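You operate a simulated robot arm through the tools that you are given. There is no shell and no other tool. Be economical: measure what you need, move in short steps, check, and stop when the job is done.

You are at the controls of a simulated robot arm. One attempt, no reset.

TASK
Move the green slider to about 10 CM and change its hoop for the teal one.
Fine: lift the yellow cage hoop out and stand it in the white slot of the tool stand, lead the slider's pointer to the mark, then seat the teal cage hoop in the slider's slot, across both rails. Leave the drive key off and the index pin in. Mind your fingers at frames, clips and levers; drop, knock or topple nothing.

The check looks at the end state, three seconds after you hand in, the way a careful person would. Anything else that was tipped, shoved, dropped, spilled or broken makes it a failure.

THE ROBOT
A 6-joint arm with a two-finger parallel gripper on a trunk, on a base that drives. Base frame: it is fixed to the floor where the robot stands at the start and does not move with it; the origin is under the middle of the robot, x ahead of it, y to its left, z up. Units: m, degrees, N and s.
With the tool pointing down near the work surface it reaches from about 0.18 to 0.76 m from the robot's upright axis, wherever it stands. Its first joint turns from -166.0 to 166.0 degrees. Places, roughly: white slot of the tool stand [-0.5, -0.5, 0.8]; green slider [0.6, 0.1, 1.2]; slot of the green slider [0.8, 0, 1.2]; blue mandrel handwheel [-0.8, -3.2, 0.9]; blue spindle lever [-0.7, -3.2, 1]; blue hoop clip [-0.7, -3.6, 1.3]; orange mandrel handwheel [-0.1, -1.1, 0.9]; orange spindle lever [0, -1.1, 1]; orange hoop clip [0, -1.5, 1.3]; green mandrel handwheel [0.6, 1, 0.9]; green spindle lever [0.7, 1, 1]; green hoop clip [0.7, 0.6, 1.3]; blue cage hoop [-3.75, -6, 0.75]; pink cage hoop [-4, -6, 0.75]. Payload 3.91 kg.
Tool frame: the origin (TCP) lies between the finger pads and is the grasp point; the fingertips stand 0.03 m ahead of it; z points along the fingers, y is the line along which they close. The gripper opens to 0.11 m. The fingers are 0.02 m wide and 0.01 m thick; the gripper's body (0.048 by 0.112 m) begins 0.055 m behind the TCP.
Orientation is that of the tool frame in the base frame, as [roll, pitch, yaw] about the fixed x, y, z axes, in that order (R = Rz(yaw) Ry(pitch) Rx(roll)). With the fingers straight down and closing along the base's y, the tool's x points along the base's -x, its y along +y and its z along -z.

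THE INTERFACE
- The arm moves only by the tool send_rows. Its argument "commands" is a list of rows, each an object (a shift or turn left out is 0, a gripper value left out holds the last) with "turn": the turn, a rotation vector about the tool's x, y, z in degrees, a list of three; "xyz": the shift along the tool's x, y, z in m, a list of three; "gripper": the gripper command, from -1 (shut) to 1 (fully open), values between in proportion. In form: [{"turn": [rx, ry, rz], "xyz": [tx, ty, tz], "gripper": gripper}, ...]. A call has 1 to 20 rows; each row is the pose to reach, as a shift and turn from the pose commanded when the call began, along the tool's axes at that moment. Each row takes 0.2 s and may step no farther than 0.05 m and 8.6 degrees from the row before; otherwise, or with a gripper value out of range, the whole call is refused. Where a pose cannot be reached the arm comes as near as it can. A force on the tool above 40 N (or 10 N above the force at the start of the call, whichever is more), or a blocked arm, ends the call early, and 0.2 s more pass. The fingers move at their own pace (about 0.045 m/s each) and stop on an object; they squeeze with about 43 N. The grip force told is the motor's: it shows also when the fingers shut on nothing. Time passes only in rows, and 0.2 s behind the last, so rows that repeat a pose let the fingers close. The reply holds the time, the measured pose of the TCP, the force on the tool along the base axes, the opening and the grip force, in the units named above and with some noise.
- Cameras (640 x 400 px; columns grow to the right, rows downward): "scene" is now at [-0.0245, 0.0885, 1.5469]; the picture's right is [-0.88, -0.48, 0.00], its down [-0.38, 0.70, -0.60] and it looks along [0.29, -0.53, -0.80] (base axes); focal length 214 px, centre (320, 200). "wrist" rides on the gripper at [0.071, 0.022, -0.107] in the tool frame; the picture's right is [-0.29, 0.96, 0.00], its down [-0.76, -0.23, -0.61] and it looks along [-0.58, -0.18, 0.79] (tool axes); focal length 243 px, centre (320, 200). There is no depth. A picture from a camera that has moved, and an enlarged one, comes with that camera's place and axes in the base frame and with its lens.
- camera(camera): a new picture of that camera. No time passes.
- lift_body(by): slides the trunk up (or, below 0, down) by that many m; the arm and the scene camera ride with it, the base frame stays. It gives what a move gives, with no picture.
- roll_base(legs): drives the robot by 1 to 6 legs, each [ahead, left, turn to the left] in m, m and degrees, along the robot's own axes; the way and the turn of a leg run together, so that a leg with both is an arc; at most 1.5 m and 180 degrees a leg. The arm and the cameras ride along, it lands a little off, and it stops where it bumps. It gives what a move gives.
- aim_head(pan, tilt): turns the head with the scene camera to pan (to the left, within 86 degrees either way) and tilt (down, from -29 to 69), counted from straight ahead of the robot. It gives what a move gives.
- close_up(camera, box): a new picture of the part [left, top, right, bottom] of that camera's present view, enlarged. No time passes.
- job_done(): hands the job in; it is judged then, once.

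Go step by step. Nothing tells you exact positions but the pictures and the camera data: compare them with the known pose of the tool, close in by small moves and look again before you grip or let go. The budget is 120 turns and 98 pictures, counting those below and the enlarged ones. Unless the task says otherwise, let go and move clear before handing in, and close with one line.

The tools are called after ">>>" as name(argument=value, ...) on one line, values as JSON. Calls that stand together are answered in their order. send_rows: Moves the arm, as the interface text tells. Its arguments: {"type":"object","properties":{"commands":{"type":"array","items":{"type":"object","properties":{"turn":{"type":"array","items":{"type":"number"}},"xyz":{"type":"array","items":{"type":"number"}},"gripper":{"type":"number"}}}}},"required":["commands"]} The other tools are called the same way: lift_body (by) slides the trunk up or down; roll_base (legs) drives the base; aim_head (pan, tilt) turns the head that bears the scene camera; camera (camera) takes a picture; close_up (camera, box) takes an enlarged picture of a part of a camera's view; job_done () hands the job in.

At the start:

```text
time: 0.0
eef_pos: [0.4669, -0.0632, 0.9999]
ee_rot: [180.0, 0.0, -180.0]
wrist_force: [-0.2, 0.4, 0.1]
opening: 0.1102
grip_force: 0.0
trunk travel left (down, up): [-0.525, 0.065]
robot x, y, heading: [-0.0028, -0.0022, 0.4]
head pan, tilt: [-61.4, 53.0]
```

scene: 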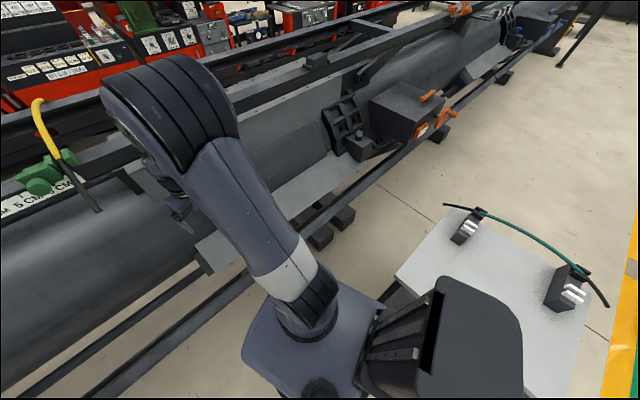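
wrist: 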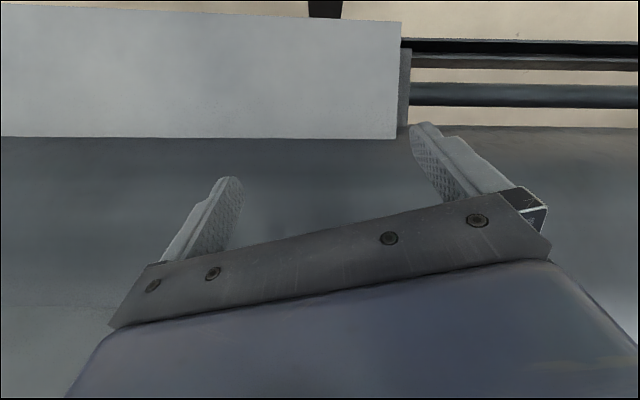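

I see a long machine with rails in front, a yellow hoop on a green slider at left, and the teal hoop lying on a tool stand at right. I'll aim the head at the slider first.

>>> aim_head(pan=0, tilt=30)

>>> camera(camera="scene")

```text
time: 1.3
eef_pos: [0.4655, -0.0627, 1.0001]
ee_rot: [-180.0, 0.1, 179.9]
wrist_force: [-0.3, -0.4, -0.1]
opening: 0.11
grip_force: 0.1
trunk travel left (down, up): [-0.525, 0.065]
robot x, y, heading: [-0.003, -0.004, -0.0]
head pan, tilt: [0.0, 30.0]
```

```text
95 pictures are left
camera scene: at [0.0304, 0.1536, 1.5803], right [0.0, -1.0, 0.0], down [-0.5, 0.0, -0.87], along [0.87, 0.0, -0.5], focal length 214 px, centre (320, 200)
```

scene: 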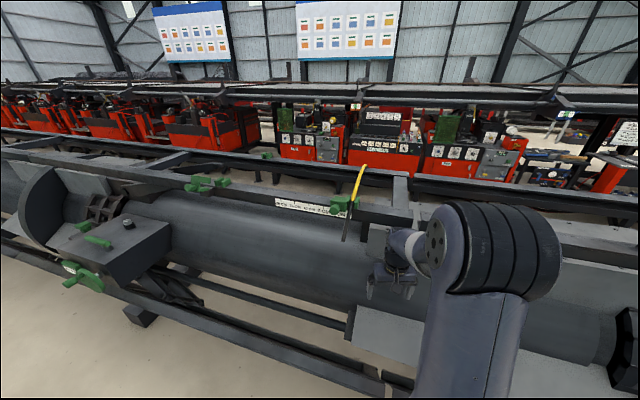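

>>> close_up(camera="scene", box=[260, 140, 420, 250])

>>> close_up(camera="scene", box=[40, 140, 260, 300])

```text
3.64 times, centred on (340, 195) of scene
camera zoom: at [0.0304, 0.1536, 1.5803], right [0.0, -1.0, 0.0], down [-0.5, 0.0, -0.87], along [0.87, 0.0, -0.5], focal length 780 px, centre (247, 218)
```

zoom: 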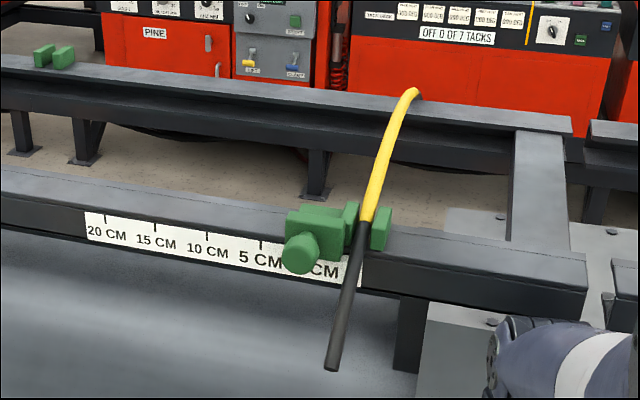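

```text
2.50 times, centred on (150, 220) of scene
camera zoom: at [0.0304, 0.1536, 1.5803], right [0.0, -1.0, 0.0], down [-0.5, 0.0, -0.87], along [0.87, 0.0, -0.5], focal length 536 px, centre (745, 150)
```

zoom: 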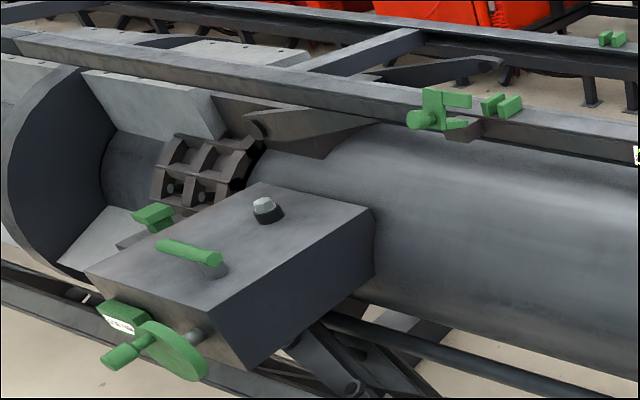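

>>> aim_head(pan=-86, tilt=45)

>>> camera(camera="scene")

```text
time: 2.9
eef_pos: [0.4648, -0.0626, 0.9998]
ee_rot: [-180.0, 0.1, 179.9]
wrist_force: [0.2, 0.9, 0.0]
opening: 0.1103
grip_force: 0.0
trunk travel left (down, up): [-0.525, 0.065]
robot x, y, heading: [-0.0017, 0.0013, -0.1]
head pan, tilt: [-85.9, 45.0]
```

```text
92 pictures are left
camera scene: at [-0.0542, 0.0725, 1.5578], right [-1.0, -0.07, 0.0], down [-0.05, 0.71, -0.71], along [0.05, -0.71, -0.71], focal length 214 px, centre (320, 200)
```

scene: 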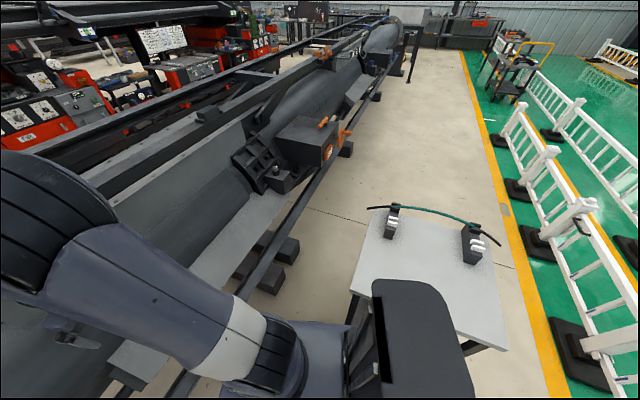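

>>> close_up(camera="scene", box=[340, 180, 520, 300])

>>> close_up(camera="scene", box=[355, 190, 435, 250])

>>> close_up(camera="scene", box=[440, 205, 520, 265])

```text
3.33 times, centred on (430, 240) of scene
camera zoom: at [-0.0542, 0.0725, 1.5578], right [-1.0, -0.07, 0.0], down [-0.05, 0.71, -0.71], along [0.05, -0.71, -0.71], focal length 715 px, centre (-47, 67)
```

zoom: 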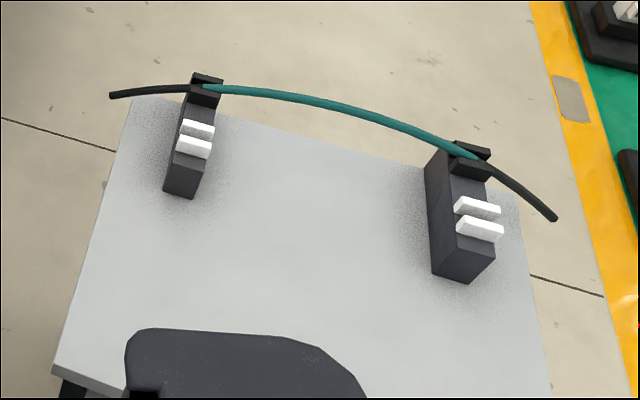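

```text
6.67 times, centred on (395, 220) of scene
camera zoom: at [-0.0542, 0.0725, 1.5578], right [-1.0, -0.07, 0.0], down [-0.05, 0.71, -0.71], along [0.05, -0.71, -0.71], focal length 1430 px, centre (-180, 67)
```

zoom: 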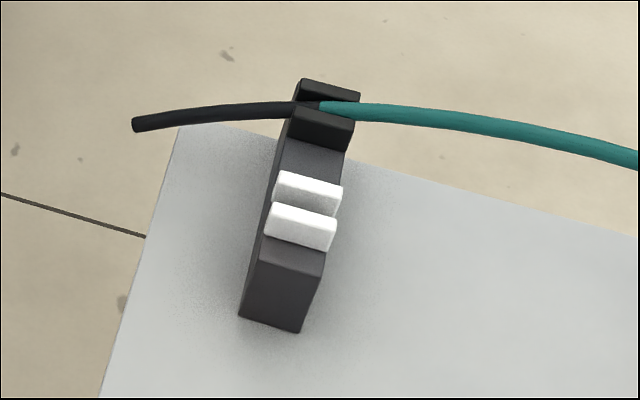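

```text
6.67 times, centred on (480, 235) of scene
camera zoom: at [-0.0542, 0.0725, 1.5578], right [-1.0, -0.07, 0.0], down [-0.05, 0.71, -0.71], along [0.05, -0.71, -0.71], focal length 1430 px, centre (-747, -33)
```

zoom: 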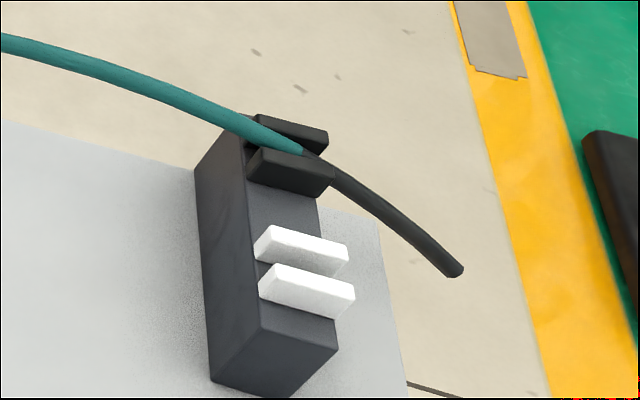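

The tool stand has two blocks, each with a black slot (teal hoop in it) and a white slot nearer to me; the yellow hoop runs across the rails at about y=0.07. I'll back the arm off, raise it, and look at the hoop from above with the wrist camera.

>>> send_rows(commands=[{"xyz": [0.05, 0, 0]}, {"xyz": [0.1, 0, 0]}, {"xyz": [0.1, 0, -0.05]}, {"xyz": [0.1, 0, -0.1]}, {"xyz": [0.1, 0, -0.15]}, {"xyz": [0.1, 0, -0.2]}, {"xyz": [0.1, 0, -0.25]}, {"xyz": [0.1, 0, -0.3]}, {"xyz": [0.1, 0, -0.35]}, {"xyz": [0.1, 0, -0.4]}])

>>> camera(camera="wrist")

```text
time: 5.1
eef_pos: [0.3655, -0.0632, 1.3619]
ee_rot: [-180.0, 0.0, 180.0]
wrist_force: [0.3, -0.7, 0.3]
opening: 0.1099
grip_force: 0.1
out of reach, approached as far as the arm can: row 10
trunk travel left (down, up): [-0.525, 0.065]
robot x, y, heading: [-0.0009, 0.0018, -0.2]
head pan, tilt: [-85.9, 45.0]
```

```text
88 pictures are left
camera wrist: at [0.293, -0.0411, 1.4679], right [0.29, 0.96, 0.0], down [0.76, -0.23, 0.61], along [0.58, -0.18, -0.79], focal length 243 px, centre (320, 200)
```

wrist: 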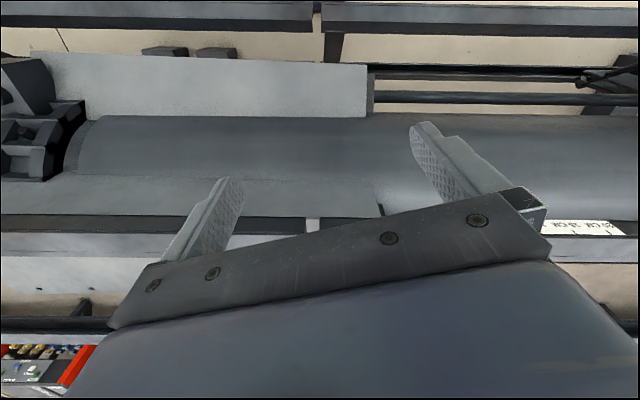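

>>> lift_body(by=0.064)

>>> aim_head(pan=0, tilt=35)

>>> camera(camera="scene")

```text
time: 6.1
eef_pos: [0.3658, -0.0637, 1.4246]
ee_rot: [179.9, 0.1, -179.9]
wrist_force: [0.2, -0.7, -0.5]
opening: 0.11
grip_force: 0.0
trunk travel left (down, up): [-0.589, 0.001]
robot x, y, heading: [-0.0009, -0.0014, 0.1]
head pan, tilt: [-85.9, 45.0]
```

```text
time: 7.7
eef_pos: [0.3656, -0.0624, 1.4251]
ee_rot: [180.0, 0.2, 179.9]
wrist_force: [0.1, 0.1, 0.7]
opening: 0.1104
grip_force: 0.1
trunk travel left (down, up): [-0.589, 0.001]
robot x, y, heading: [-0.0009, 0.0001, -0.3]
head pan, tilt: [0.0, 35.0]
```

```text
87 pictures are left
camera scene: at [0.028, 0.1536, 1.6366], right [0.0, -1.0, 0.0], down [-0.57, 0.0, -0.82], along [0.82, 0.0, -0.57], focal length 214 px, centre (320, 200)
```

scene: 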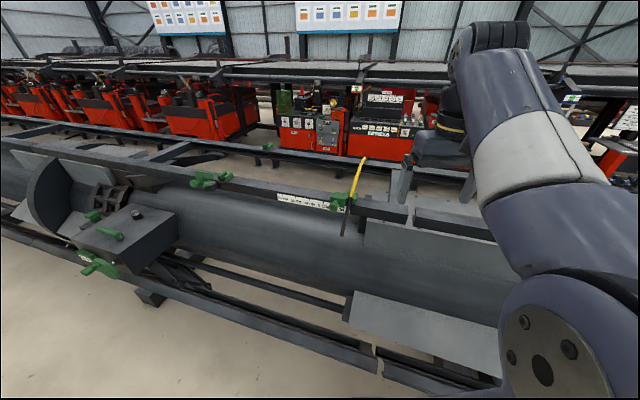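

>>> roll_base(legs=[[0, 0.4, 0]])

>>> aim_head(pan=-40, tilt=28)

>>> camera(camera="scene")

```text
time: 10.3
eef_pos: [0.3654, 0.3434, 1.4248]
ee_rot: [180.0, 0.1, 179.9]
wrist_force: [1.1, 0.8, 0.1]
opening: 0.1101
grip_force: 0.1
trunk travel left (down, up): [-0.589, 0.001]
robot x, y, heading: [-0.0014, 0.4071, -0.1]
head pan, tilt: [0.0, 35.0]
```

```text
time: 11.3
eef_pos: [0.365, 0.3409, 1.4246]
ee_rot: [-180.0, 0.1, 179.9]
wrist_force: [0.2, 0.1, 0.4]
opening: 0.11
grip_force: 0.0
trunk travel left (down, up): [-0.589, 0.001]
robot x, y, heading: [-0.0004, 0.4042, -0.1]
head pan, tilt: [-40.0, 28.0]
```

```text
86 pictures are left
camera scene: at [0.0104, 0.4999, 1.6475], right [-0.64, -0.77, 0.0], down [-0.36, 0.3, -0.88], along [0.68, -0.57, -0.47], focal length 214 px, centre (320, 200)
```

scene: 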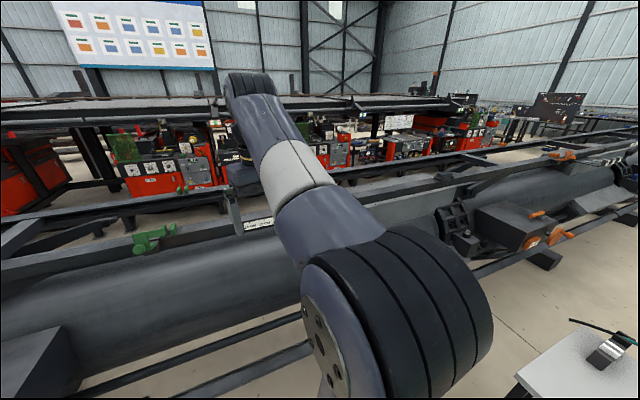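

>>> send_rows(commands=[{"xyz": [0.01, 0.05, 0]}, {"xyz": [0.02, 0.1, 0.0]}, {"xyz": [0.04, 0.145, 0.0]}, {"xyz": [0.06, 0.19, 0.0]}, {"xyz": [0.09, 0.23, 0]}, {"xyz": [0.12, 0.27, 0]}, {"xyz": [0.15, 0.3, 0]}, {"xyz": [0.18, 0.33, 0]}])

>>> camera(camera="scene")

```text
refused: row 1 steps farther than a row can; nothing moved
```

```text
85 pictures are left
camera scene: at [0.0104, 0.4999, 1.6475], right [-0.64, -0.77, 0.0], down [-0.36, 0.3, -0.88], along [0.68, -0.57, -0.47], focal length 214 px, centre (320, 200)
```

scene: 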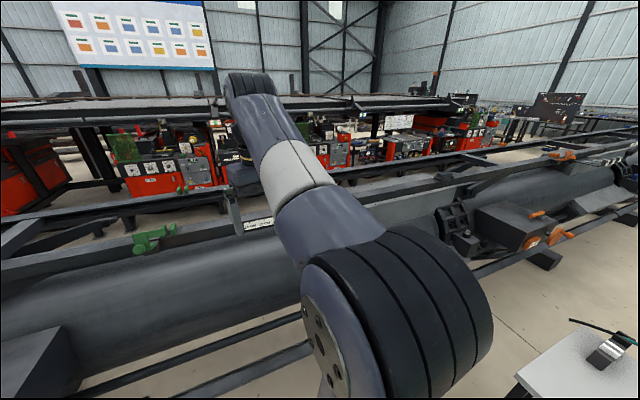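

>>> send_rows(commands=[{"xyz": [0.01, 0.045, 0]}, {"xyz": [0.02, 0.09, 0.0]}, {"xyz": [0.04, 0.13, 0.0]}, {"xyz": [0.06, 0.17, 0.0]}, {"xyz": [0.09, 0.205, 0]}, {"xyz": [0.12, 0.24, 0]}, {"xyz": [0.15, 0.275, 0]}, {"xyz": [0.18, 0.31, 0]}])

>>> camera(camera="scene")

```text
time: 13.1
eef_pos: [0.1839, 0.6519, 1.423]
ee_rot: [179.9, 0.1, 179.9]
wrist_force: [-0.5, -0.1, -0.1]
opening: 0.1102
grip_force: 0.1
out of reach, approached as far as the arm can: row 5, 6
trunk travel left (down, up): [-0.589, 0.001]
robot x, y, heading: [0.0003, 0.4038, 0.2]
head pan, tilt: [-40.0, 28.0]
```

```text
84 pictures are left
camera scene: at [0.0102, 0.5005, 1.6475], right [-0.64, -0.76, 0.0], down [-0.36, 0.3, -0.88], along [0.68, -0.57, -0.47], focal length 214 px, centre (320, 200)
```

scene: 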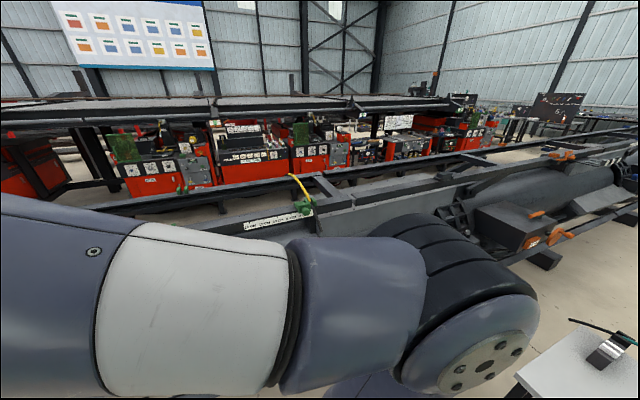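

>>> close_up(camera="scene", box=[230, 160, 350, 240])

```text
5.00 times, centred on (290, 200) of scene
camera zoom: at [0.0102, 0.5005, 1.6475], right [-0.64, -0.76, 0.0], down [-0.36, 0.3, -0.88], along [0.68, -0.57, -0.47], focal length 1072 px, centre (470, 200)
```

zoom: 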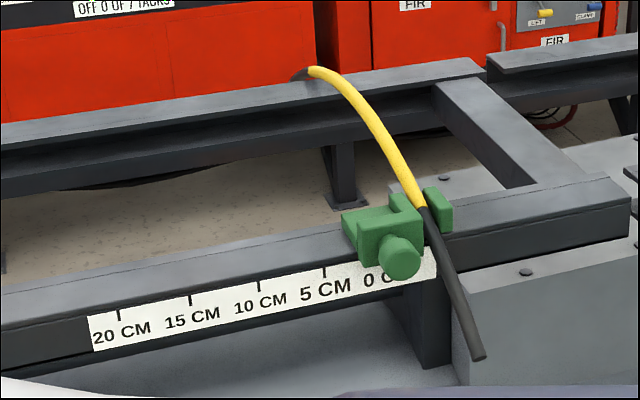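

The yellow hoop's front contact triangulates to about (0.604, 0.051, 1.246) and the back to (0.94, -0.057, 1.23), so the machine and stand are yawed about -18°. I'll turn the robot to match and move in front of the slider.

>>> roll_base(legs=[[0, 0, -18], [0, -0.14, 0]])

>>> aim_head(pan=-5, tilt=35)

>>> camera(camera="scene")

```text
time: 15.4
eef_pos: [0.209, 0.4498, 1.423]
ee_rot: [179.7, 0.1, 162.2]
wrist_force: [1.1, -0.4, -0.2]
opening: 0.1099
grip_force: 0.0
trunk travel left (down, up): [-0.589, 0.001]
robot x, y, heading: [-0.0408, 0.2741, -18.1]
head pan, tilt: [-40.0, 28.0]
```

```text
time: 16.5
eef_pos: [0.2088, 0.4515, 1.4243]
ee_rot: [179.9, 0.0, 162.2]
wrist_force: [-0.6, 1.2, -0.3]
opening: 0.11
grip_force: 0.0
trunk travel left (down, up): [-0.589, 0.001]
robot x, y, heading: [-0.0445, 0.2717, -17.8]
head pan, tilt: [-5.0, 35.0]
```

```text
82 pictures are left
camera scene: at [0.0283, 0.4021, 1.6366], right [-0.39, -0.92, 0.0], down [-0.53, 0.22, -0.82], along [0.75, -0.32, -0.57], focal length 214 px, centre (320, 200)
```

scene: 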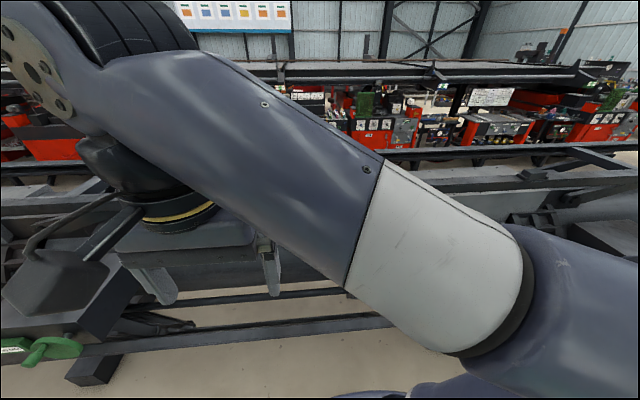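

>>> send_rows(commands=[{"xyz": [-0.045, 0, 0.01]}, {"xyz": [-0.09, -0.02, 0.02]}, {"xyz": [-0.12, -0.06, 0.02]}, {"xyz": [-0.15, -0.1, 0.02]}, {"xyz": [-0.17, -0.145, 0.02]}, {"xyz": [-0.18, -0.19, 0.02]}, {"xyz": [-0.18, -0.235, 0.02]}, {"xyz": [-0.18, -0.28, 0.02]}, {"xyz": [-0.18, -0.325, 0.02]}, {"xyz": [-0.17, -0.37, 0.02]}, {"xyz": [-0.16, -0.41, 0.02]}, {"xyz": [-0.14, -0.45, 0.02]}])

>>> camera(camera="scene")

```text
refused: row 2 steps farther than a row can; nothing moved
```

```text
81 pictures are left
camera scene: at [0.0283, 0.4021, 1.6366], right [-0.39, -0.92, 0.0], down [-0.53, 0.22, -0.82], along [0.75, -0.32, -0.57], focal length 214 px, centre (320, 200)
```

scene: 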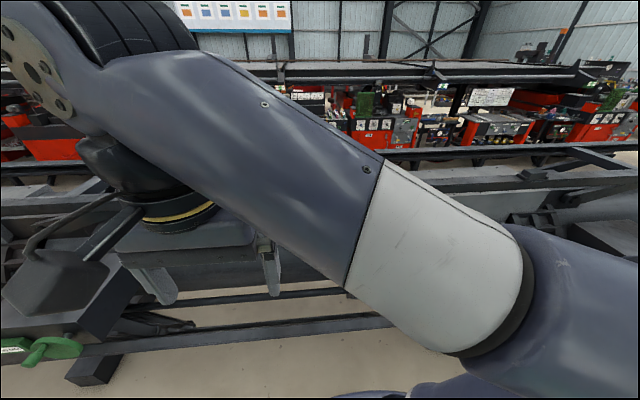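

>>> send_rows(commands=[{"xyz": [-0.04, 0, 0.01]}, {"xyz": [-0.08, -0.02, 0.01]}, {"xyz": [-0.11, -0.055, 0.01]}, {"xyz": [-0.14, -0.09, 0.01]}, {"xyz": [-0.16, -0.13, 0.01]}, {"xyz": [-0.17, -0.17, 0.01]}, {"xyz": [-0.18, -0.215, 0.01]}, {"xyz": [-0.18, -0.26, 0.01]}, {"xyz": [-0.18, -0.305, 0.01]}, {"xyz": [-0.17, -0.345, 0.01]}, {"xyz": [-0.16, -0.385, 0.01]}, {"xyz": [-0.14, -0.425, 0.01]}, {"xyz": [-0.12, -0.465, 0.01]}])

>>> camera(camera="scene")

```text
time: 19.3
eef_pos: [0.1769, -0.0308, 1.4147]
ee_rot: [179.7, 0.1, 162.3]
wrist_force: [-0.4, 0.2, -0.5]
opening: 0.1099
grip_force: 0.1
trunk travel left (down, up): [-0.589, 0.001]
robot x, y, heading: [-0.0399, 0.2741, -18.2]
head pan, tilt: [-5.0, 35.0]
```

```text
80 pictures are left
camera scene: at [0.028, 0.4017, 1.6366], right [-0.39, -0.92, 0.0], down [-0.53, 0.22, -0.82], along [0.76, -0.32, -0.57], focal length 214 px, centre (320, 200)
```

scene: 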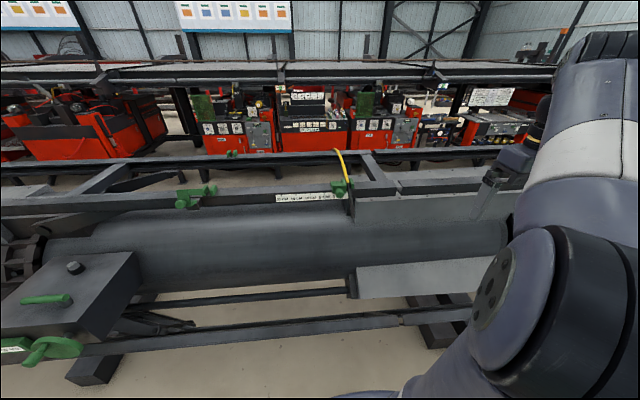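

>>> roll_base(legs=[[0.25, 0, 0]])

>>> aim_head(pan=-10, tilt=45)

>>> camera(camera="scene")

```text
time: 21.1
eef_pos: [0.4178, -0.1082, 1.4152]
ee_rot: [179.9, 0.1, 162.1]
wrist_force: [-0.5, -0.9, -0.9]
opening: 0.11
grip_force: 0.2
trunk travel left (down, up): [-0.589, 0.001]
robot x, y, heading: [0.1976, 0.1936, -17.9]
head pan, tilt: [-5.0, 35.0]
```

```text
time: 21.8
eef_pos: [0.4165, -0.108, 1.4147]
ee_rot: [179.9, 0.2, 162.1]
wrist_force: [0.2, 0.1, 0.4]
opening: 0.1099
grip_force: 0.0
trunk travel left (down, up): [-0.589, 0.001]
robot x, y, heading: [0.1977, 0.1932, -18.0]
head pan, tilt: [-10.0, 45.0]
```

```text
79 pictures are left
camera scene: at [0.2593, 0.3208, 1.6218], right [-0.47, -0.88, 0.0], down [-0.62, 0.33, -0.71], along [0.63, -0.33, -0.71], focal length 214 px, centre (320, 200)
```

scene: 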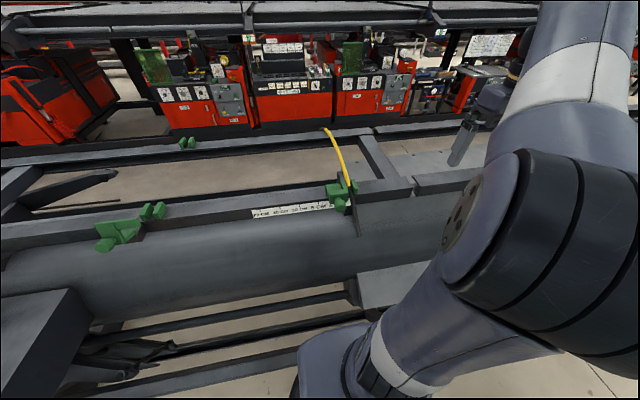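

>>> close_up(camera="scene", box=[240, 115, 384, 219])

>>> close_up(camera="scene", box=[310, 165, 370, 215])

```text
3.85 times, centred on (312, 167) of scene
camera zoom: at [0.2593, 0.3208, 1.6218], right [-0.47, -0.88, 0.0], down [-0.62, 0.33, -0.71], along [0.63, -0.33, -0.71], focal length 825 px, centre (351, 327)
```

zoom: 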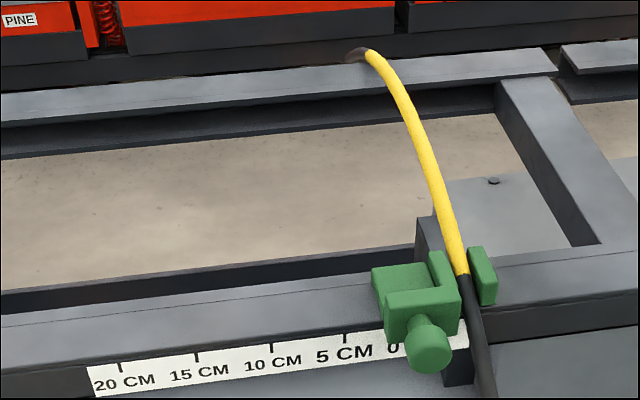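

```text
8.00 times, centred on (340, 190) of scene
camera zoom: at [0.2593, 0.3208, 1.6218], right [-0.47, -0.88, 0.0], down [-0.62, 0.33, -0.71], along [0.63, -0.33, -0.71], focal length 1716 px, centre (160, 280)
```

zoom: 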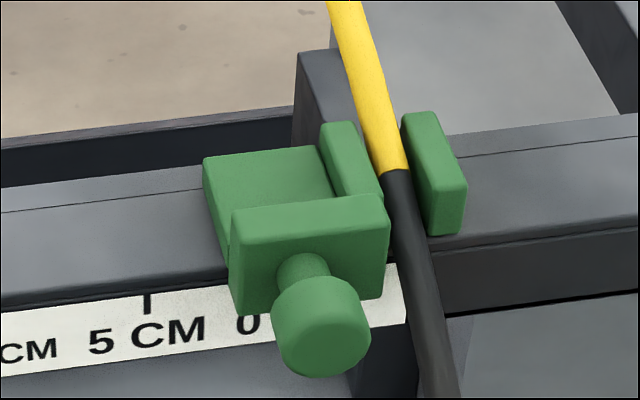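

The hoop's apex works out to about (0.768, -0.001, 1.28). I'll bring the gripper above it, tilted forward 25° for reach, and check.

>>> send_rows(commands=[{"xyz": [-0.02, 0.04, 0.01], "turn": [0, -8, 0]}, {"xyz": [-0.04, 0.08, 0.015], "turn": [0, -16, 0]}, {"xyz": [-0.07, 0.115, 0.02], "turn": [0, -24, 0]}, {"xyz": [-0.1, 0.15, 0.025], "turn": [0, -25, 0]}, {"xyz": [-0.13, 0.185, 0.03], "turn": [0, -25, 0]}, {"xyz": [-0.165, 0.21, 0.035], "turn": [0, -25, 0]}, {"xyz": [-0.21, 0.21, 0.04], "turn": [0, -25, 0]}, {"xyz": [-0.255, 0.21, 0.045], "turn": [0, -25, 0]}, {"xyz": [-0.3, 0.21, 0.05], "turn": [0, -25, 0]}])

>>> camera(camera="scene")

>>> camera(camera="wrist")

```text
time: 23.8
eef_pos: [0.7701, -0.0013, 1.3615]
ee_rot: [179.9, 25.0, 162.0]
wrist_force: [-0.1, 0.2, -0.8]
opening: 0.1101
grip_force: 0.0
trunk travel left (down, up): [-0.589, 0.001]
robot x, y, heading: [0.1974, 0.1924, -17.9]
head pan, tilt: [-10.0, 45.0]
```

```text
76 pictures are left
camera scene: at [0.2603, 0.3206, 1.6217], right [-0.47, -0.88, 0.0], down [-0.63, 0.33, -0.71], along [0.62, -0.33, -0.71], focal length 214 px, centre (320, 200)
```

scene: 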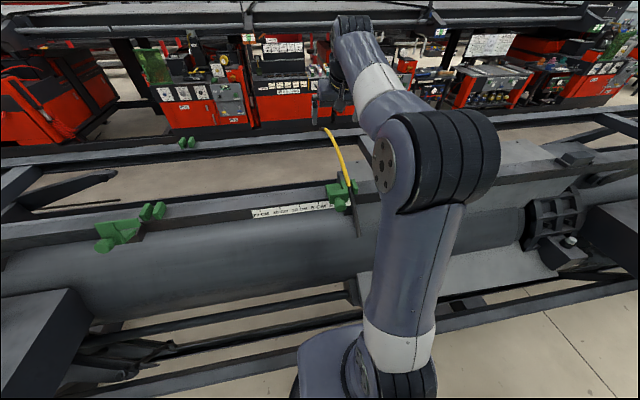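

```text
75 pictures are left
camera wrist: at [0.6711, 0.0525, 1.4289], right [0.54, 0.83, 0.13], down [0.34, -0.35, 0.87], along [0.77, -0.43, -0.47], focal length 243 px, centre (320, 200)
```

wrist: 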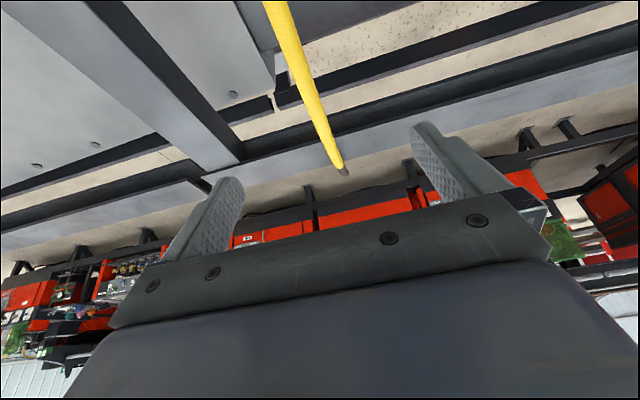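

>>> send_rows(commands=[{"xyz": [0.0127, 0, 0.0272]}, {"xyz": [0.0254, 0, 0.0544]}, {"xyz": [0.0346, 0, 0.0743]}])

>>> camera(camera="wrist")

>>> close_up(camera="scene", box=[290, 60, 390, 240])

```text
time: 24.6
eef_pos: [0.7689, -0.0015, 1.2829]
ee_rot: [179.9, 25.2, 162.1]
wrist_force: [-0.1, -0.2, 0.2]
opening: 0.1101
grip_force: 0.0
trunk travel left (down, up): [-0.589, 0.001]
robot x, y, heading: [0.2007, 0.1945, -17.7]
head pan, tilt: [-10.0, 45.0]
```

```text
74 pictures are left
camera wrist: at [0.6696, 0.0531, 1.3486], right [0.54, 0.83, 0.13], down [0.34, -0.35, 0.87], along [0.77, -0.43, -0.47], focal length 243 px, centre (320, 200)
```

wrist: 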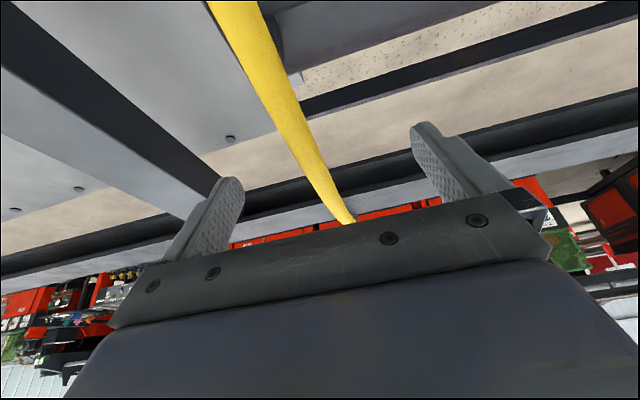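

```text
2.22 times, centred on (340, 150) of scene
camera zoom: at [0.2593, 0.3208, 1.6218], right [-0.47, -0.88, 0.0], down [-0.62, 0.33, -0.71], along [0.62, -0.33, -0.71], focal length 477 px, centre (276, 311)
```

zoom: 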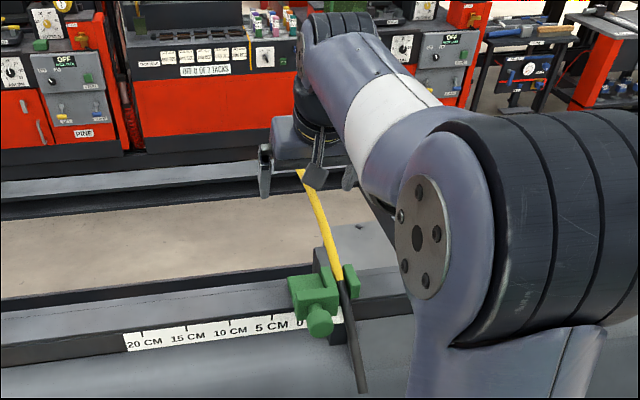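

The hoop passes right through the TCP between the fingers; closing now.

>>> send_rows(commands=[{"gripper": -1}, {"gripper": -1}, {"gripper": -1}, {"gripper": -1}, {"gripper": -1}, {"gripper": -1}, {"gripper": -1}, {"gripper": -1}, {"gripper": -1}])

>>> camera(camera="wrist")

```text
time: 26.6
eef_pos: [0.7678, -0.0017, 1.2826]
ee_rot: [179.9, 25.1, 162.0]
wrist_force: [0.4, 0.5, -0.4]
opening: 0.0115
grip_force: 42.8
trunk travel left (down, up): [-0.589, 0.001]
robot x, y, heading: [0.1954, 0.1921, -17.8]
head pan, tilt: [-10.0, 45.0]
```

```text
72 pictures are left
camera wrist: at [0.6696, 0.0531, 1.3488], right [0.54, 0.83, 0.13], down [0.34, -0.35, 0.87], along [0.77, -0.43, -0.47], focal length 243 px, centre (320, 200)
```

wrist: 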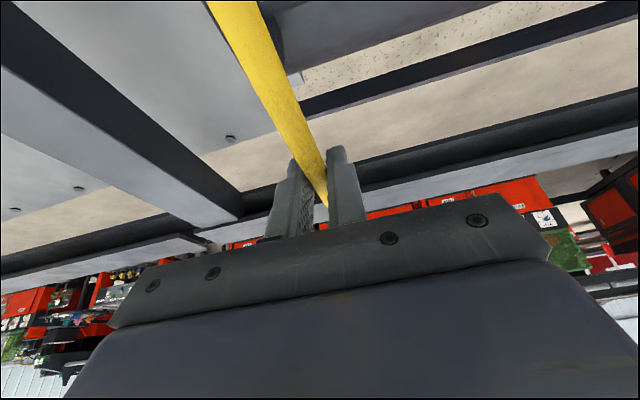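

>>> send_rows(commands=[{"xyz": [-0.0042, 0, -0.0091]}, {"xyz": [-0.0085, 0, -0.0181]}, {"xyz": [-0.0169, 0, -0.0363]}, {"xyz": [-0.0254, 0, -0.0544]}, {"xyz": [-0.0338, 0, -0.0725]}, {"xyz": [-0.0423, 0, -0.0906]}])

>>> close_up(camera="scene", box=[240, 60, 400, 240])

```text
time: 28.0
eef_pos: [0.768, -0.0008, 1.3834]
ee_rot: [179.9, 25.1, 162.0]
wrist_force: [-0.5, 0.7, -5.2]
opening: 0.0116
grip_force: 43.0
trunk travel left (down, up): [-0.589, 0.001]
robot x, y, heading: [0.1966, 0.1937, -18.2]
head pan, tilt: [-10.0, 45.0]
```

```text
2.22 times, centred on (320, 150) of scene
camera zoom: at [0.2598, 0.3207, 1.6217], right [-0.47, -0.88, 0.0], down [-0.62, 0.33, -0.71], along [0.62, -0.33, -0.71], focal length 477 px, centre (320, 311)
```

zoom: 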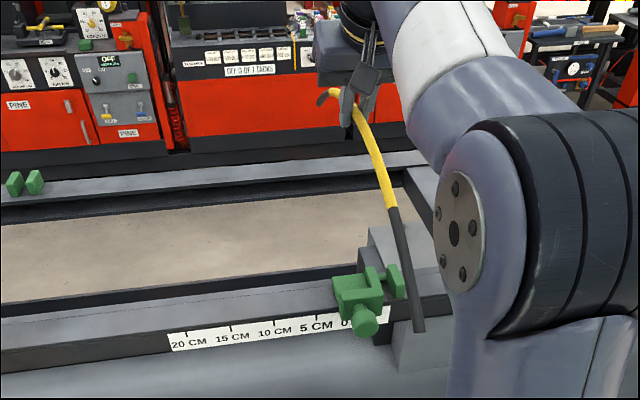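

The yellow hoop is clear and level in the grip. I'll drive back and right to near the start pose, keeping it high over the rails.

>>> roll_base(legs=[[-0.13, 0, 0], [0, -0.24, 0]])

>>> aim_head(pan=-80, tilt=50)

>>> camera(camera="scene")

```text
time: 30.7
eef_pos: [0.5684, -0.1857, 1.3835]
ee_rot: [179.8, 25.1, 162.0]
wrist_force: [-1.2, 0.6, -4.9]
opening: 0.0114
grip_force: 42.8
trunk travel left (down, up): [-0.589, 0.001]
robot x, y, heading: [0.0007, 0.0106, -17.8]
head pan, tilt: [-10.0, 45.0]
```

```text
time: 32.1
eef_pos: [0.5689, -0.1849, 1.3843]
ee_rot: [179.9, 25.1, 162.0]
wrist_force: [0.2, 0.3, -5.2]
opening: 0.0116
grip_force: 43.4
trunk travel left (down, up): [-0.589, 0.001]
robot x, y, heading: [0.0001, 0.0115, -18.0]
head pan, tilt: [-80.0, 50.0]
```

```text
70 pictures are left
camera scene: at [-0.0222, 0.0983, 1.6148], right [-0.99, 0.14, 0.0], down [0.1, 0.76, -0.64], along [-0.09, -0.64, -0.77], focal length 214 px, centre (320, 200)
```

scene: 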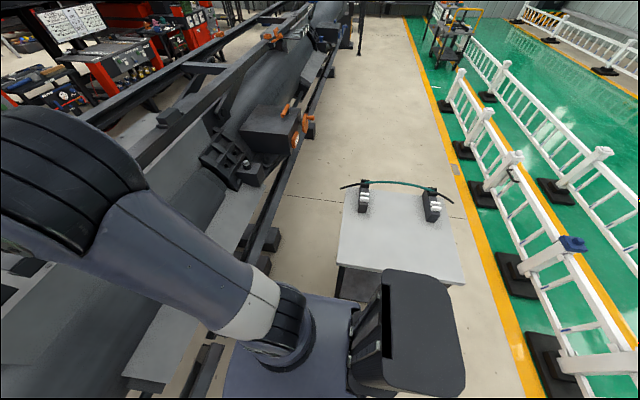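

>>> close_up(camera="scene", box=[335, 165, 455, 240])

```text
5.33 times, centred on (395, 202) of scene
camera zoom: at [-0.0222, 0.0983, 1.6148], right [-0.99, 0.14, 0.0], down [0.1, 0.76, -0.64], along [-0.09, -0.64, -0.77], focal length 1144 px, centre (-80, 187)
```

zoom: 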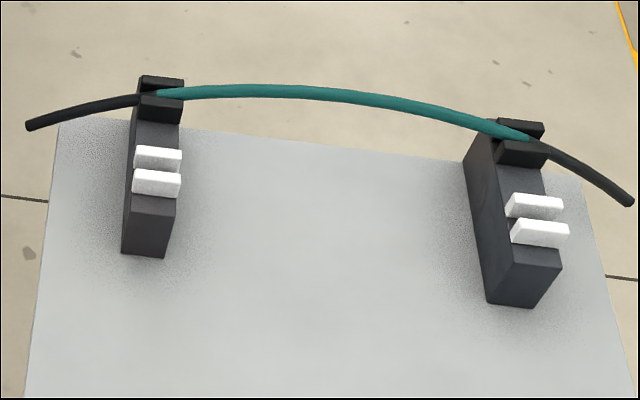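

The white slot line centres at about (-0.475, -0.478), with slot height about 0.85. I'll swing the arm clockwise, holding the hoop high and rigid relative to the arm.

>>> send_rows(commands=[{"xyz": [0.0017, -0.0472, -0.0008], "turn": [1.91, 0, 4.08]}, {"xyz": [0.0067, -0.0942, -0.0031], "turn": [3.82, 0, 8.15]}, {"xyz": [0.015, -0.1405, -0.007], "turn": [5.73, 0, 12.23]}, {"xyz": [0.0267, -0.186, -0.0125], "turn": [7.64, 0, 16.3]}, {"xyz": [0.0415, -0.2304, -0.0194], "turn": [9.54, 0, 20.38]}, {"xyz": [0.0594, -0.2733, -0.0278], "turn": [11.45, 0, 24.45]}, {"xyz": [0.0803, -0.3145, -0.0376], "turn": [13.36, 0, 28.53]}, {"xyz": [0.1041, -0.3538, -0.0488], "turn": [15.27, 0, 32.6]}, {"xyz": [0.1306, -0.391, -0.0612], "turn": [17.18, 0, 36.68]}, {"xyz": [0.1597, -0.4257, -0.0748], "turn": [19.09, 0, 40.75]}])

>>> camera(camera="scene")

```text
time: 34.3
eef_pos: [0.2692, -0.5371, 1.3813]
ee_rot: [179.8, 25.1, 117.0]
wrist_force: [0.4, 0.3, -5.2]
opening: 0.0116
grip_force: 42.8
trunk travel left (down, up): [-0.589, 0.001]
robot x, y, heading: [-0.0011, 0.01, -17.9]
head pan, tilt: [-80.0, 50.0]
```

```text
68 pictures are left
camera scene: at [-0.0231, 0.0975, 1.6149], right [-0.99, 0.14, 0.0], down [0.11, 0.76, -0.64], along [-0.09, -0.64, -0.77], focal length 214 px, centre (320, 200)
```

scene: 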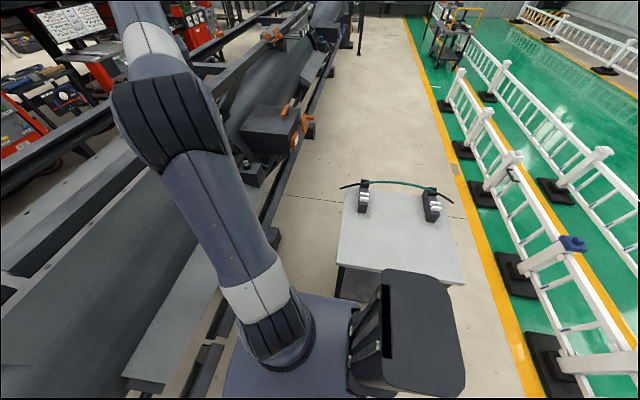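

>>> send_rows(commands=[{"xyz": [0.0017, -0.0472, -0.0008], "turn": [1.91, 0, 4.08]}, {"xyz": [0.0067, -0.0942, -0.0031], "turn": [3.82, 0, 8.15]}, {"xyz": [0.015, -0.1405, -0.007], "turn": [5.73, 0, 12.23]}, {"xyz": [0.0267, -0.186, -0.0125], "turn": [7.64, 0, 16.3]}, {"xyz": [0.0415, -0.2304, -0.0194], "turn": [9.54, 0, 20.38]}, {"xyz": [0.0594, -0.2733, -0.0278], "turn": [11.45, 0, 24.45]}, {"xyz": [0.0803, -0.3145, -0.0376], "turn": [13.36, 0, 28.53]}, {"xyz": [0.1041, -0.3538, -0.0488], "turn": [15.27, 0, 32.6]}, {"xyz": [0.1306, -0.391, -0.0612], "turn": [17.18, 0, 36.68]}, {"xyz": [0.1597, -0.4257, -0.0748], "turn": [19.09, 0, 40.75]}])

>>> camera(camera="scene")

```text
time: 36.5
eef_pos: [-0.1915, -0.5721, 1.3807]
ee_rot: [179.9, 24.8, 72.0]
wrist_force: [0.8, -1.1, -4.3]
opening: 0.0116
grip_force: 42.5
trunk travel left (down, up): [-0.589, 0.001]
robot x, y, heading: [-0.0007, 0.0119, -18.0]
head pan, tilt: [-80.0, 50.0]
```

```text
67 pictures are left
camera scene: at [-0.0237, 0.0981, 1.6148], right [-0.99, 0.14, 0.0], down [0.11, 0.76, -0.64], along [-0.09, -0.64, -0.77], focal length 214 px, centre (320, 200)
```

scene: 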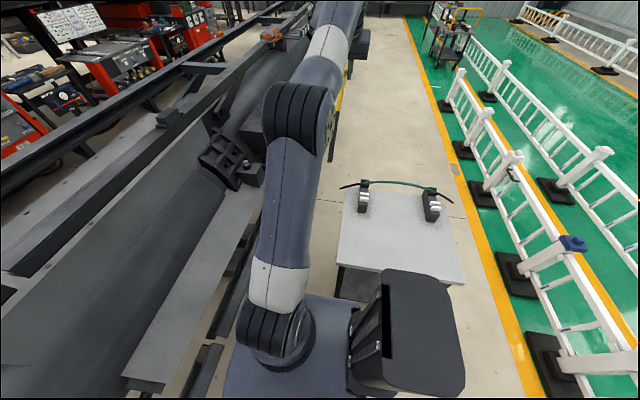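

>>> send_rows(commands=[{"xyz": [0, -0.025, 0], "turn": [3.15, 0, 6.81]}, {"xyz": [0, -0.05, 0], "turn": [6.29, 0, 13.62]}, {"xyz": [0, -0.075, 0], "turn": [9.44, 0, 20.43]}, {"xyz": [0, -0.1, 0], "turn": [12.59, 0, 27.23]}, {"xyz": [0, -0.125, 0], "turn": [15.73, 0, 34.04]}, {"xyz": [0, -0.15, 0], "turn": [18.88, 0, 40.85]}, {"xyz": [0, -0.175, 0], "turn": [22.02, 0, 47.66]}, {"xyz": [0, -0.2, 0], "turn": [25.17, 0, 54.47]}, {"xyz": [0, -0.225, 0], "turn": [28.32, 0, 61.28]}, {"xyz": [0, -0.25, 0], "turn": [31.46, 0, 68.09]}, {"xyz": [0, -0.275, 0], "turn": [34.61, 0, 74.89]}, {"xyz": [0, -0.3, 0], "turn": [37.76, 0, 81.7]}])

>>> camera(camera="scene")

>>> camera(camera="wrist")

```text
time: 39.1
eef_pos: [-0.3923, -0.4131, 1.3523]
ee_rot: [180.0, 24.7, -18.0]
wrist_force: [-1.2, 0.0, -5.1]
opening: 0.0115
grip_force: 43.3
out of reach, approached as far as the arm can: row 6, 7, 8, 9, 10, 11, 12
trunk travel left (down, up): [-0.589, 0.001]
robot x, y, heading: [-0.0019, 0.012, -17.7]
head pan, tilt: [-80.0, 50.0]
```

```text
66 pictures are left
camera scene: at [-0.0252, 0.0961, 1.6149], right [-0.99, 0.14, 0.0], down [0.11, 0.76, -0.64], along [-0.09, -0.64, -0.77], focal length 214 px, centre (320, 200)
```

scene: 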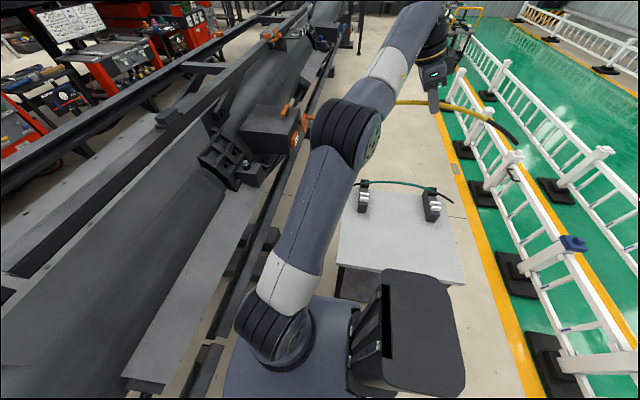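

```text
65 pictures are left
camera wrist: at [-0.2958, -0.4678, 1.4197], right [-0.55, -0.83, 0.12], down [-0.34, 0.35, 0.87], along [-0.76, 0.43, -0.48], focal length 243 px, centre (320, 200)
```

wrist: 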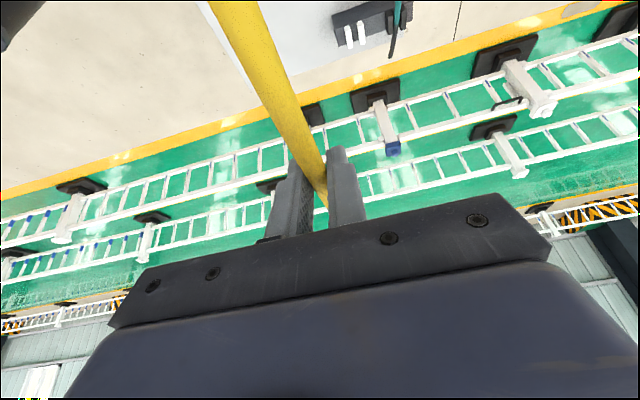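

>>> lift_body(by=-0.12)

>>> send_rows(commands=[{"xyz": [0.0042, 0, 0.0091]}, {"xyz": [0.0085, 0, 0.0181]}])

```text
time: 40.6
eef_pos: [-0.3898, -0.4122, 1.2358]
ee_rot: [179.8, 24.7, -18.0]
wrist_force: [-0.1, 0.1, -5.3]
opening: 0.0113
grip_force: 43.5
trunk travel left (down, up): [-0.469, 0.121]
robot x, y, heading: [-0.0002, 0.0105, -17.7]
head pan, tilt: [-80.0, 50.0]
```

```text
time: 41.2
eef_pos: [-0.3896, -0.4124, 1.2161]
ee_rot: [179.8, 24.8, -18.0]
wrist_force: [-0.8, 0.5, -6.3]
opening: 0.0115
grip_force: 42.5
trunk travel left (down, up): [-0.469, 0.121]
robot x, y, heading: [-0.0028, 0.0073, -17.7]
head pan, tilt: [-80.0, 50.0]
```

>>> send_rows(commands=[{"xyz": [-0.001, 0.0222, 0.0335]}, {"xyz": [-0.002, 0.0445, 0.067]}, {"xyz": [-0.003, 0.0667, 0.1005]}, {"xyz": [-0.0042, 0.089, 0.1341]}])

>>> camera(camera="scene")

>>> camera(camera="wrist")

```text
time: 42.2
eef_pos: [-0.4658, -0.4681, 1.0898]
ee_rot: [179.8, 24.8, -17.9]
wrist_force: [-0.2, -0.4, -4.7]
opening: 0.0116
grip_force: 42.9
out of reach, approached as far as the arm can: row 3, 4
trunk travel left (down, up): [-0.469, 0.121]
robot x, y, heading: [-0.0, 0.0082, -17.9]
head pan, tilt: [-80.0, 50.0]
```

```text
64 pictures are left
camera scene: at [-0.0235, 0.0976, 1.4949], right [-0.99, 0.14, 0.0], down [0.11, 0.76, -0.64], along [-0.09, -0.64, -0.77], focal length 214 px, centre (320, 200)
```

scene: 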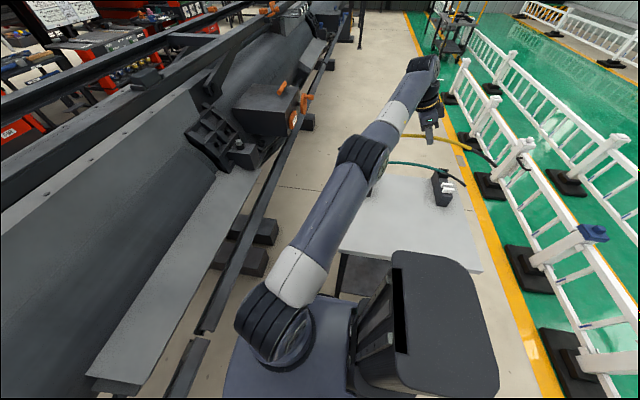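

```text
63 pictures are left
camera wrist: at [-0.3688, -0.5219, 1.1564], right [-0.54, -0.83, 0.13], down [-0.34, 0.36, 0.87], along [-0.77, 0.43, -0.48], focal length 243 px, centre (320, 200)
```

wrist: 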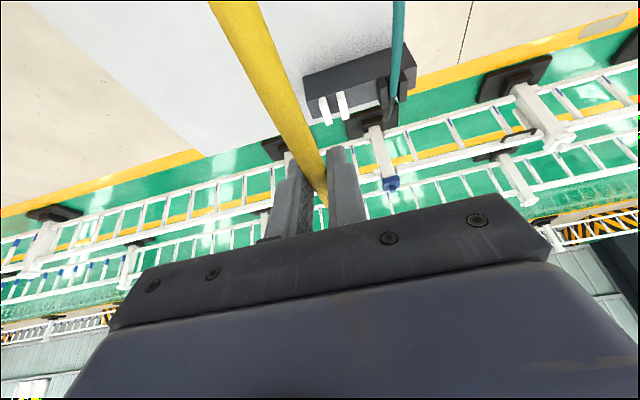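

The arm is at reach limit, so I'll back the base 0.12 m parallel to the table edge and look again.

>>> roll_base(legs=[[-0.12, 0, 0]])

>>> camera(camera="scene")

>>> camera(camera="wrist")

```text
time: 43.4
eef_pos: [-0.5799, -0.4299, 1.0913]
ee_rot: [179.7, 24.9, -18.1]
wrist_force: [0.5, 0.4, -5.6]
opening: 0.0117
grip_force: 42.9
trunk travel left (down, up): [-0.469, 0.121]
robot x, y, heading: [-0.1137, 0.0444, -18.0]
head pan, tilt: [-80.0, 50.0]
```

```text
62 pictures are left
camera scene: at [-0.1362, 0.1347, 1.4948], right [-0.99, 0.14, 0.0], down [0.11, 0.76, -0.64], along [-0.09, -0.64, -0.77], focal length 214 px, centre (320, 200)
```

scene: 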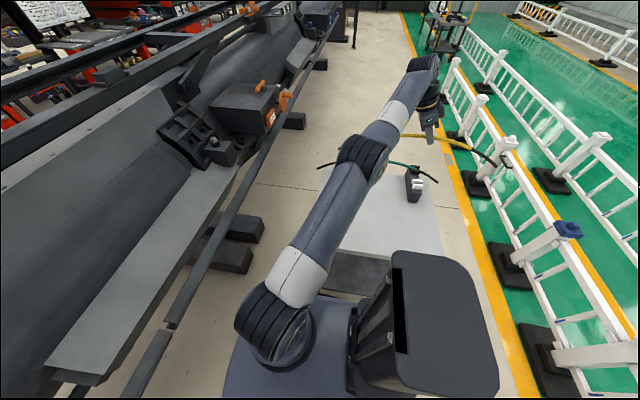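

```text
61 pictures are left
camera wrist: at [-0.4826, -0.484, 1.1572], right [-0.55, -0.83, 0.13], down [-0.34, 0.36, 0.87], along [-0.77, 0.43, -0.48], focal length 243 px, centre (320, 200)
```

wrist: 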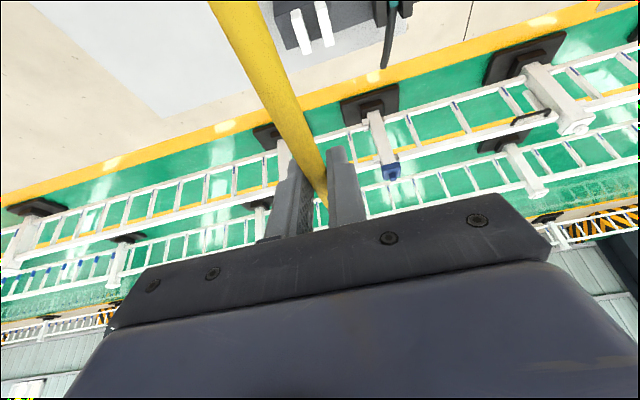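

>>> send_rows(commands=[{"xyz": [0.035, 0.004, -0.016]}, {"xyz": [0.07, 0.008, -0.032]}, {"xyz": [0.1035, 0.015, -0.0478]}, {"xyz": [0.1266, 0.015, 0.0022]}])

>>> camera(camera="scene")

>>> camera(camera="wrist")

```text
refused: row 4 steps farther than a row can; nothing moved
```

```text
60 pictures are left
camera scene: at [-0.1362, 0.1347, 1.4948], right [-0.99, 0.14, 0.0], down [0.11, 0.76, -0.64], along [-0.09, -0.64, -0.77], focal length 214 px, centre (320, 200)
```

scene: 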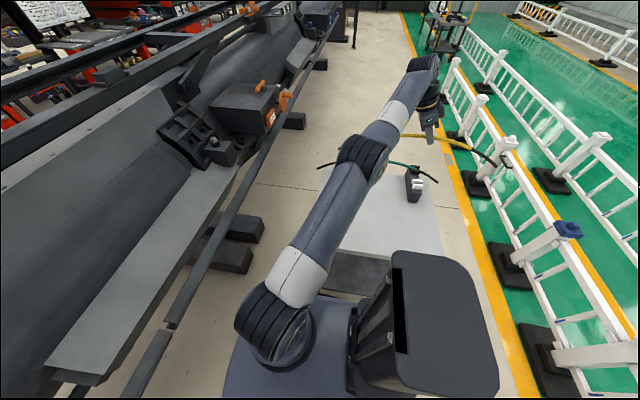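

```text
59 pictures are left
camera wrist: at [-0.4826, -0.484, 1.1572], right [-0.55, -0.83, 0.13], down [-0.34, 0.36, 0.87], along [-0.77, 0.43, -0.48], focal length 243 px, centre (320, 200)
```

wrist: 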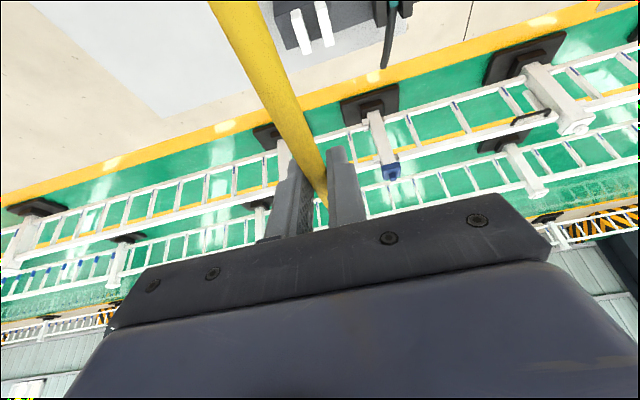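

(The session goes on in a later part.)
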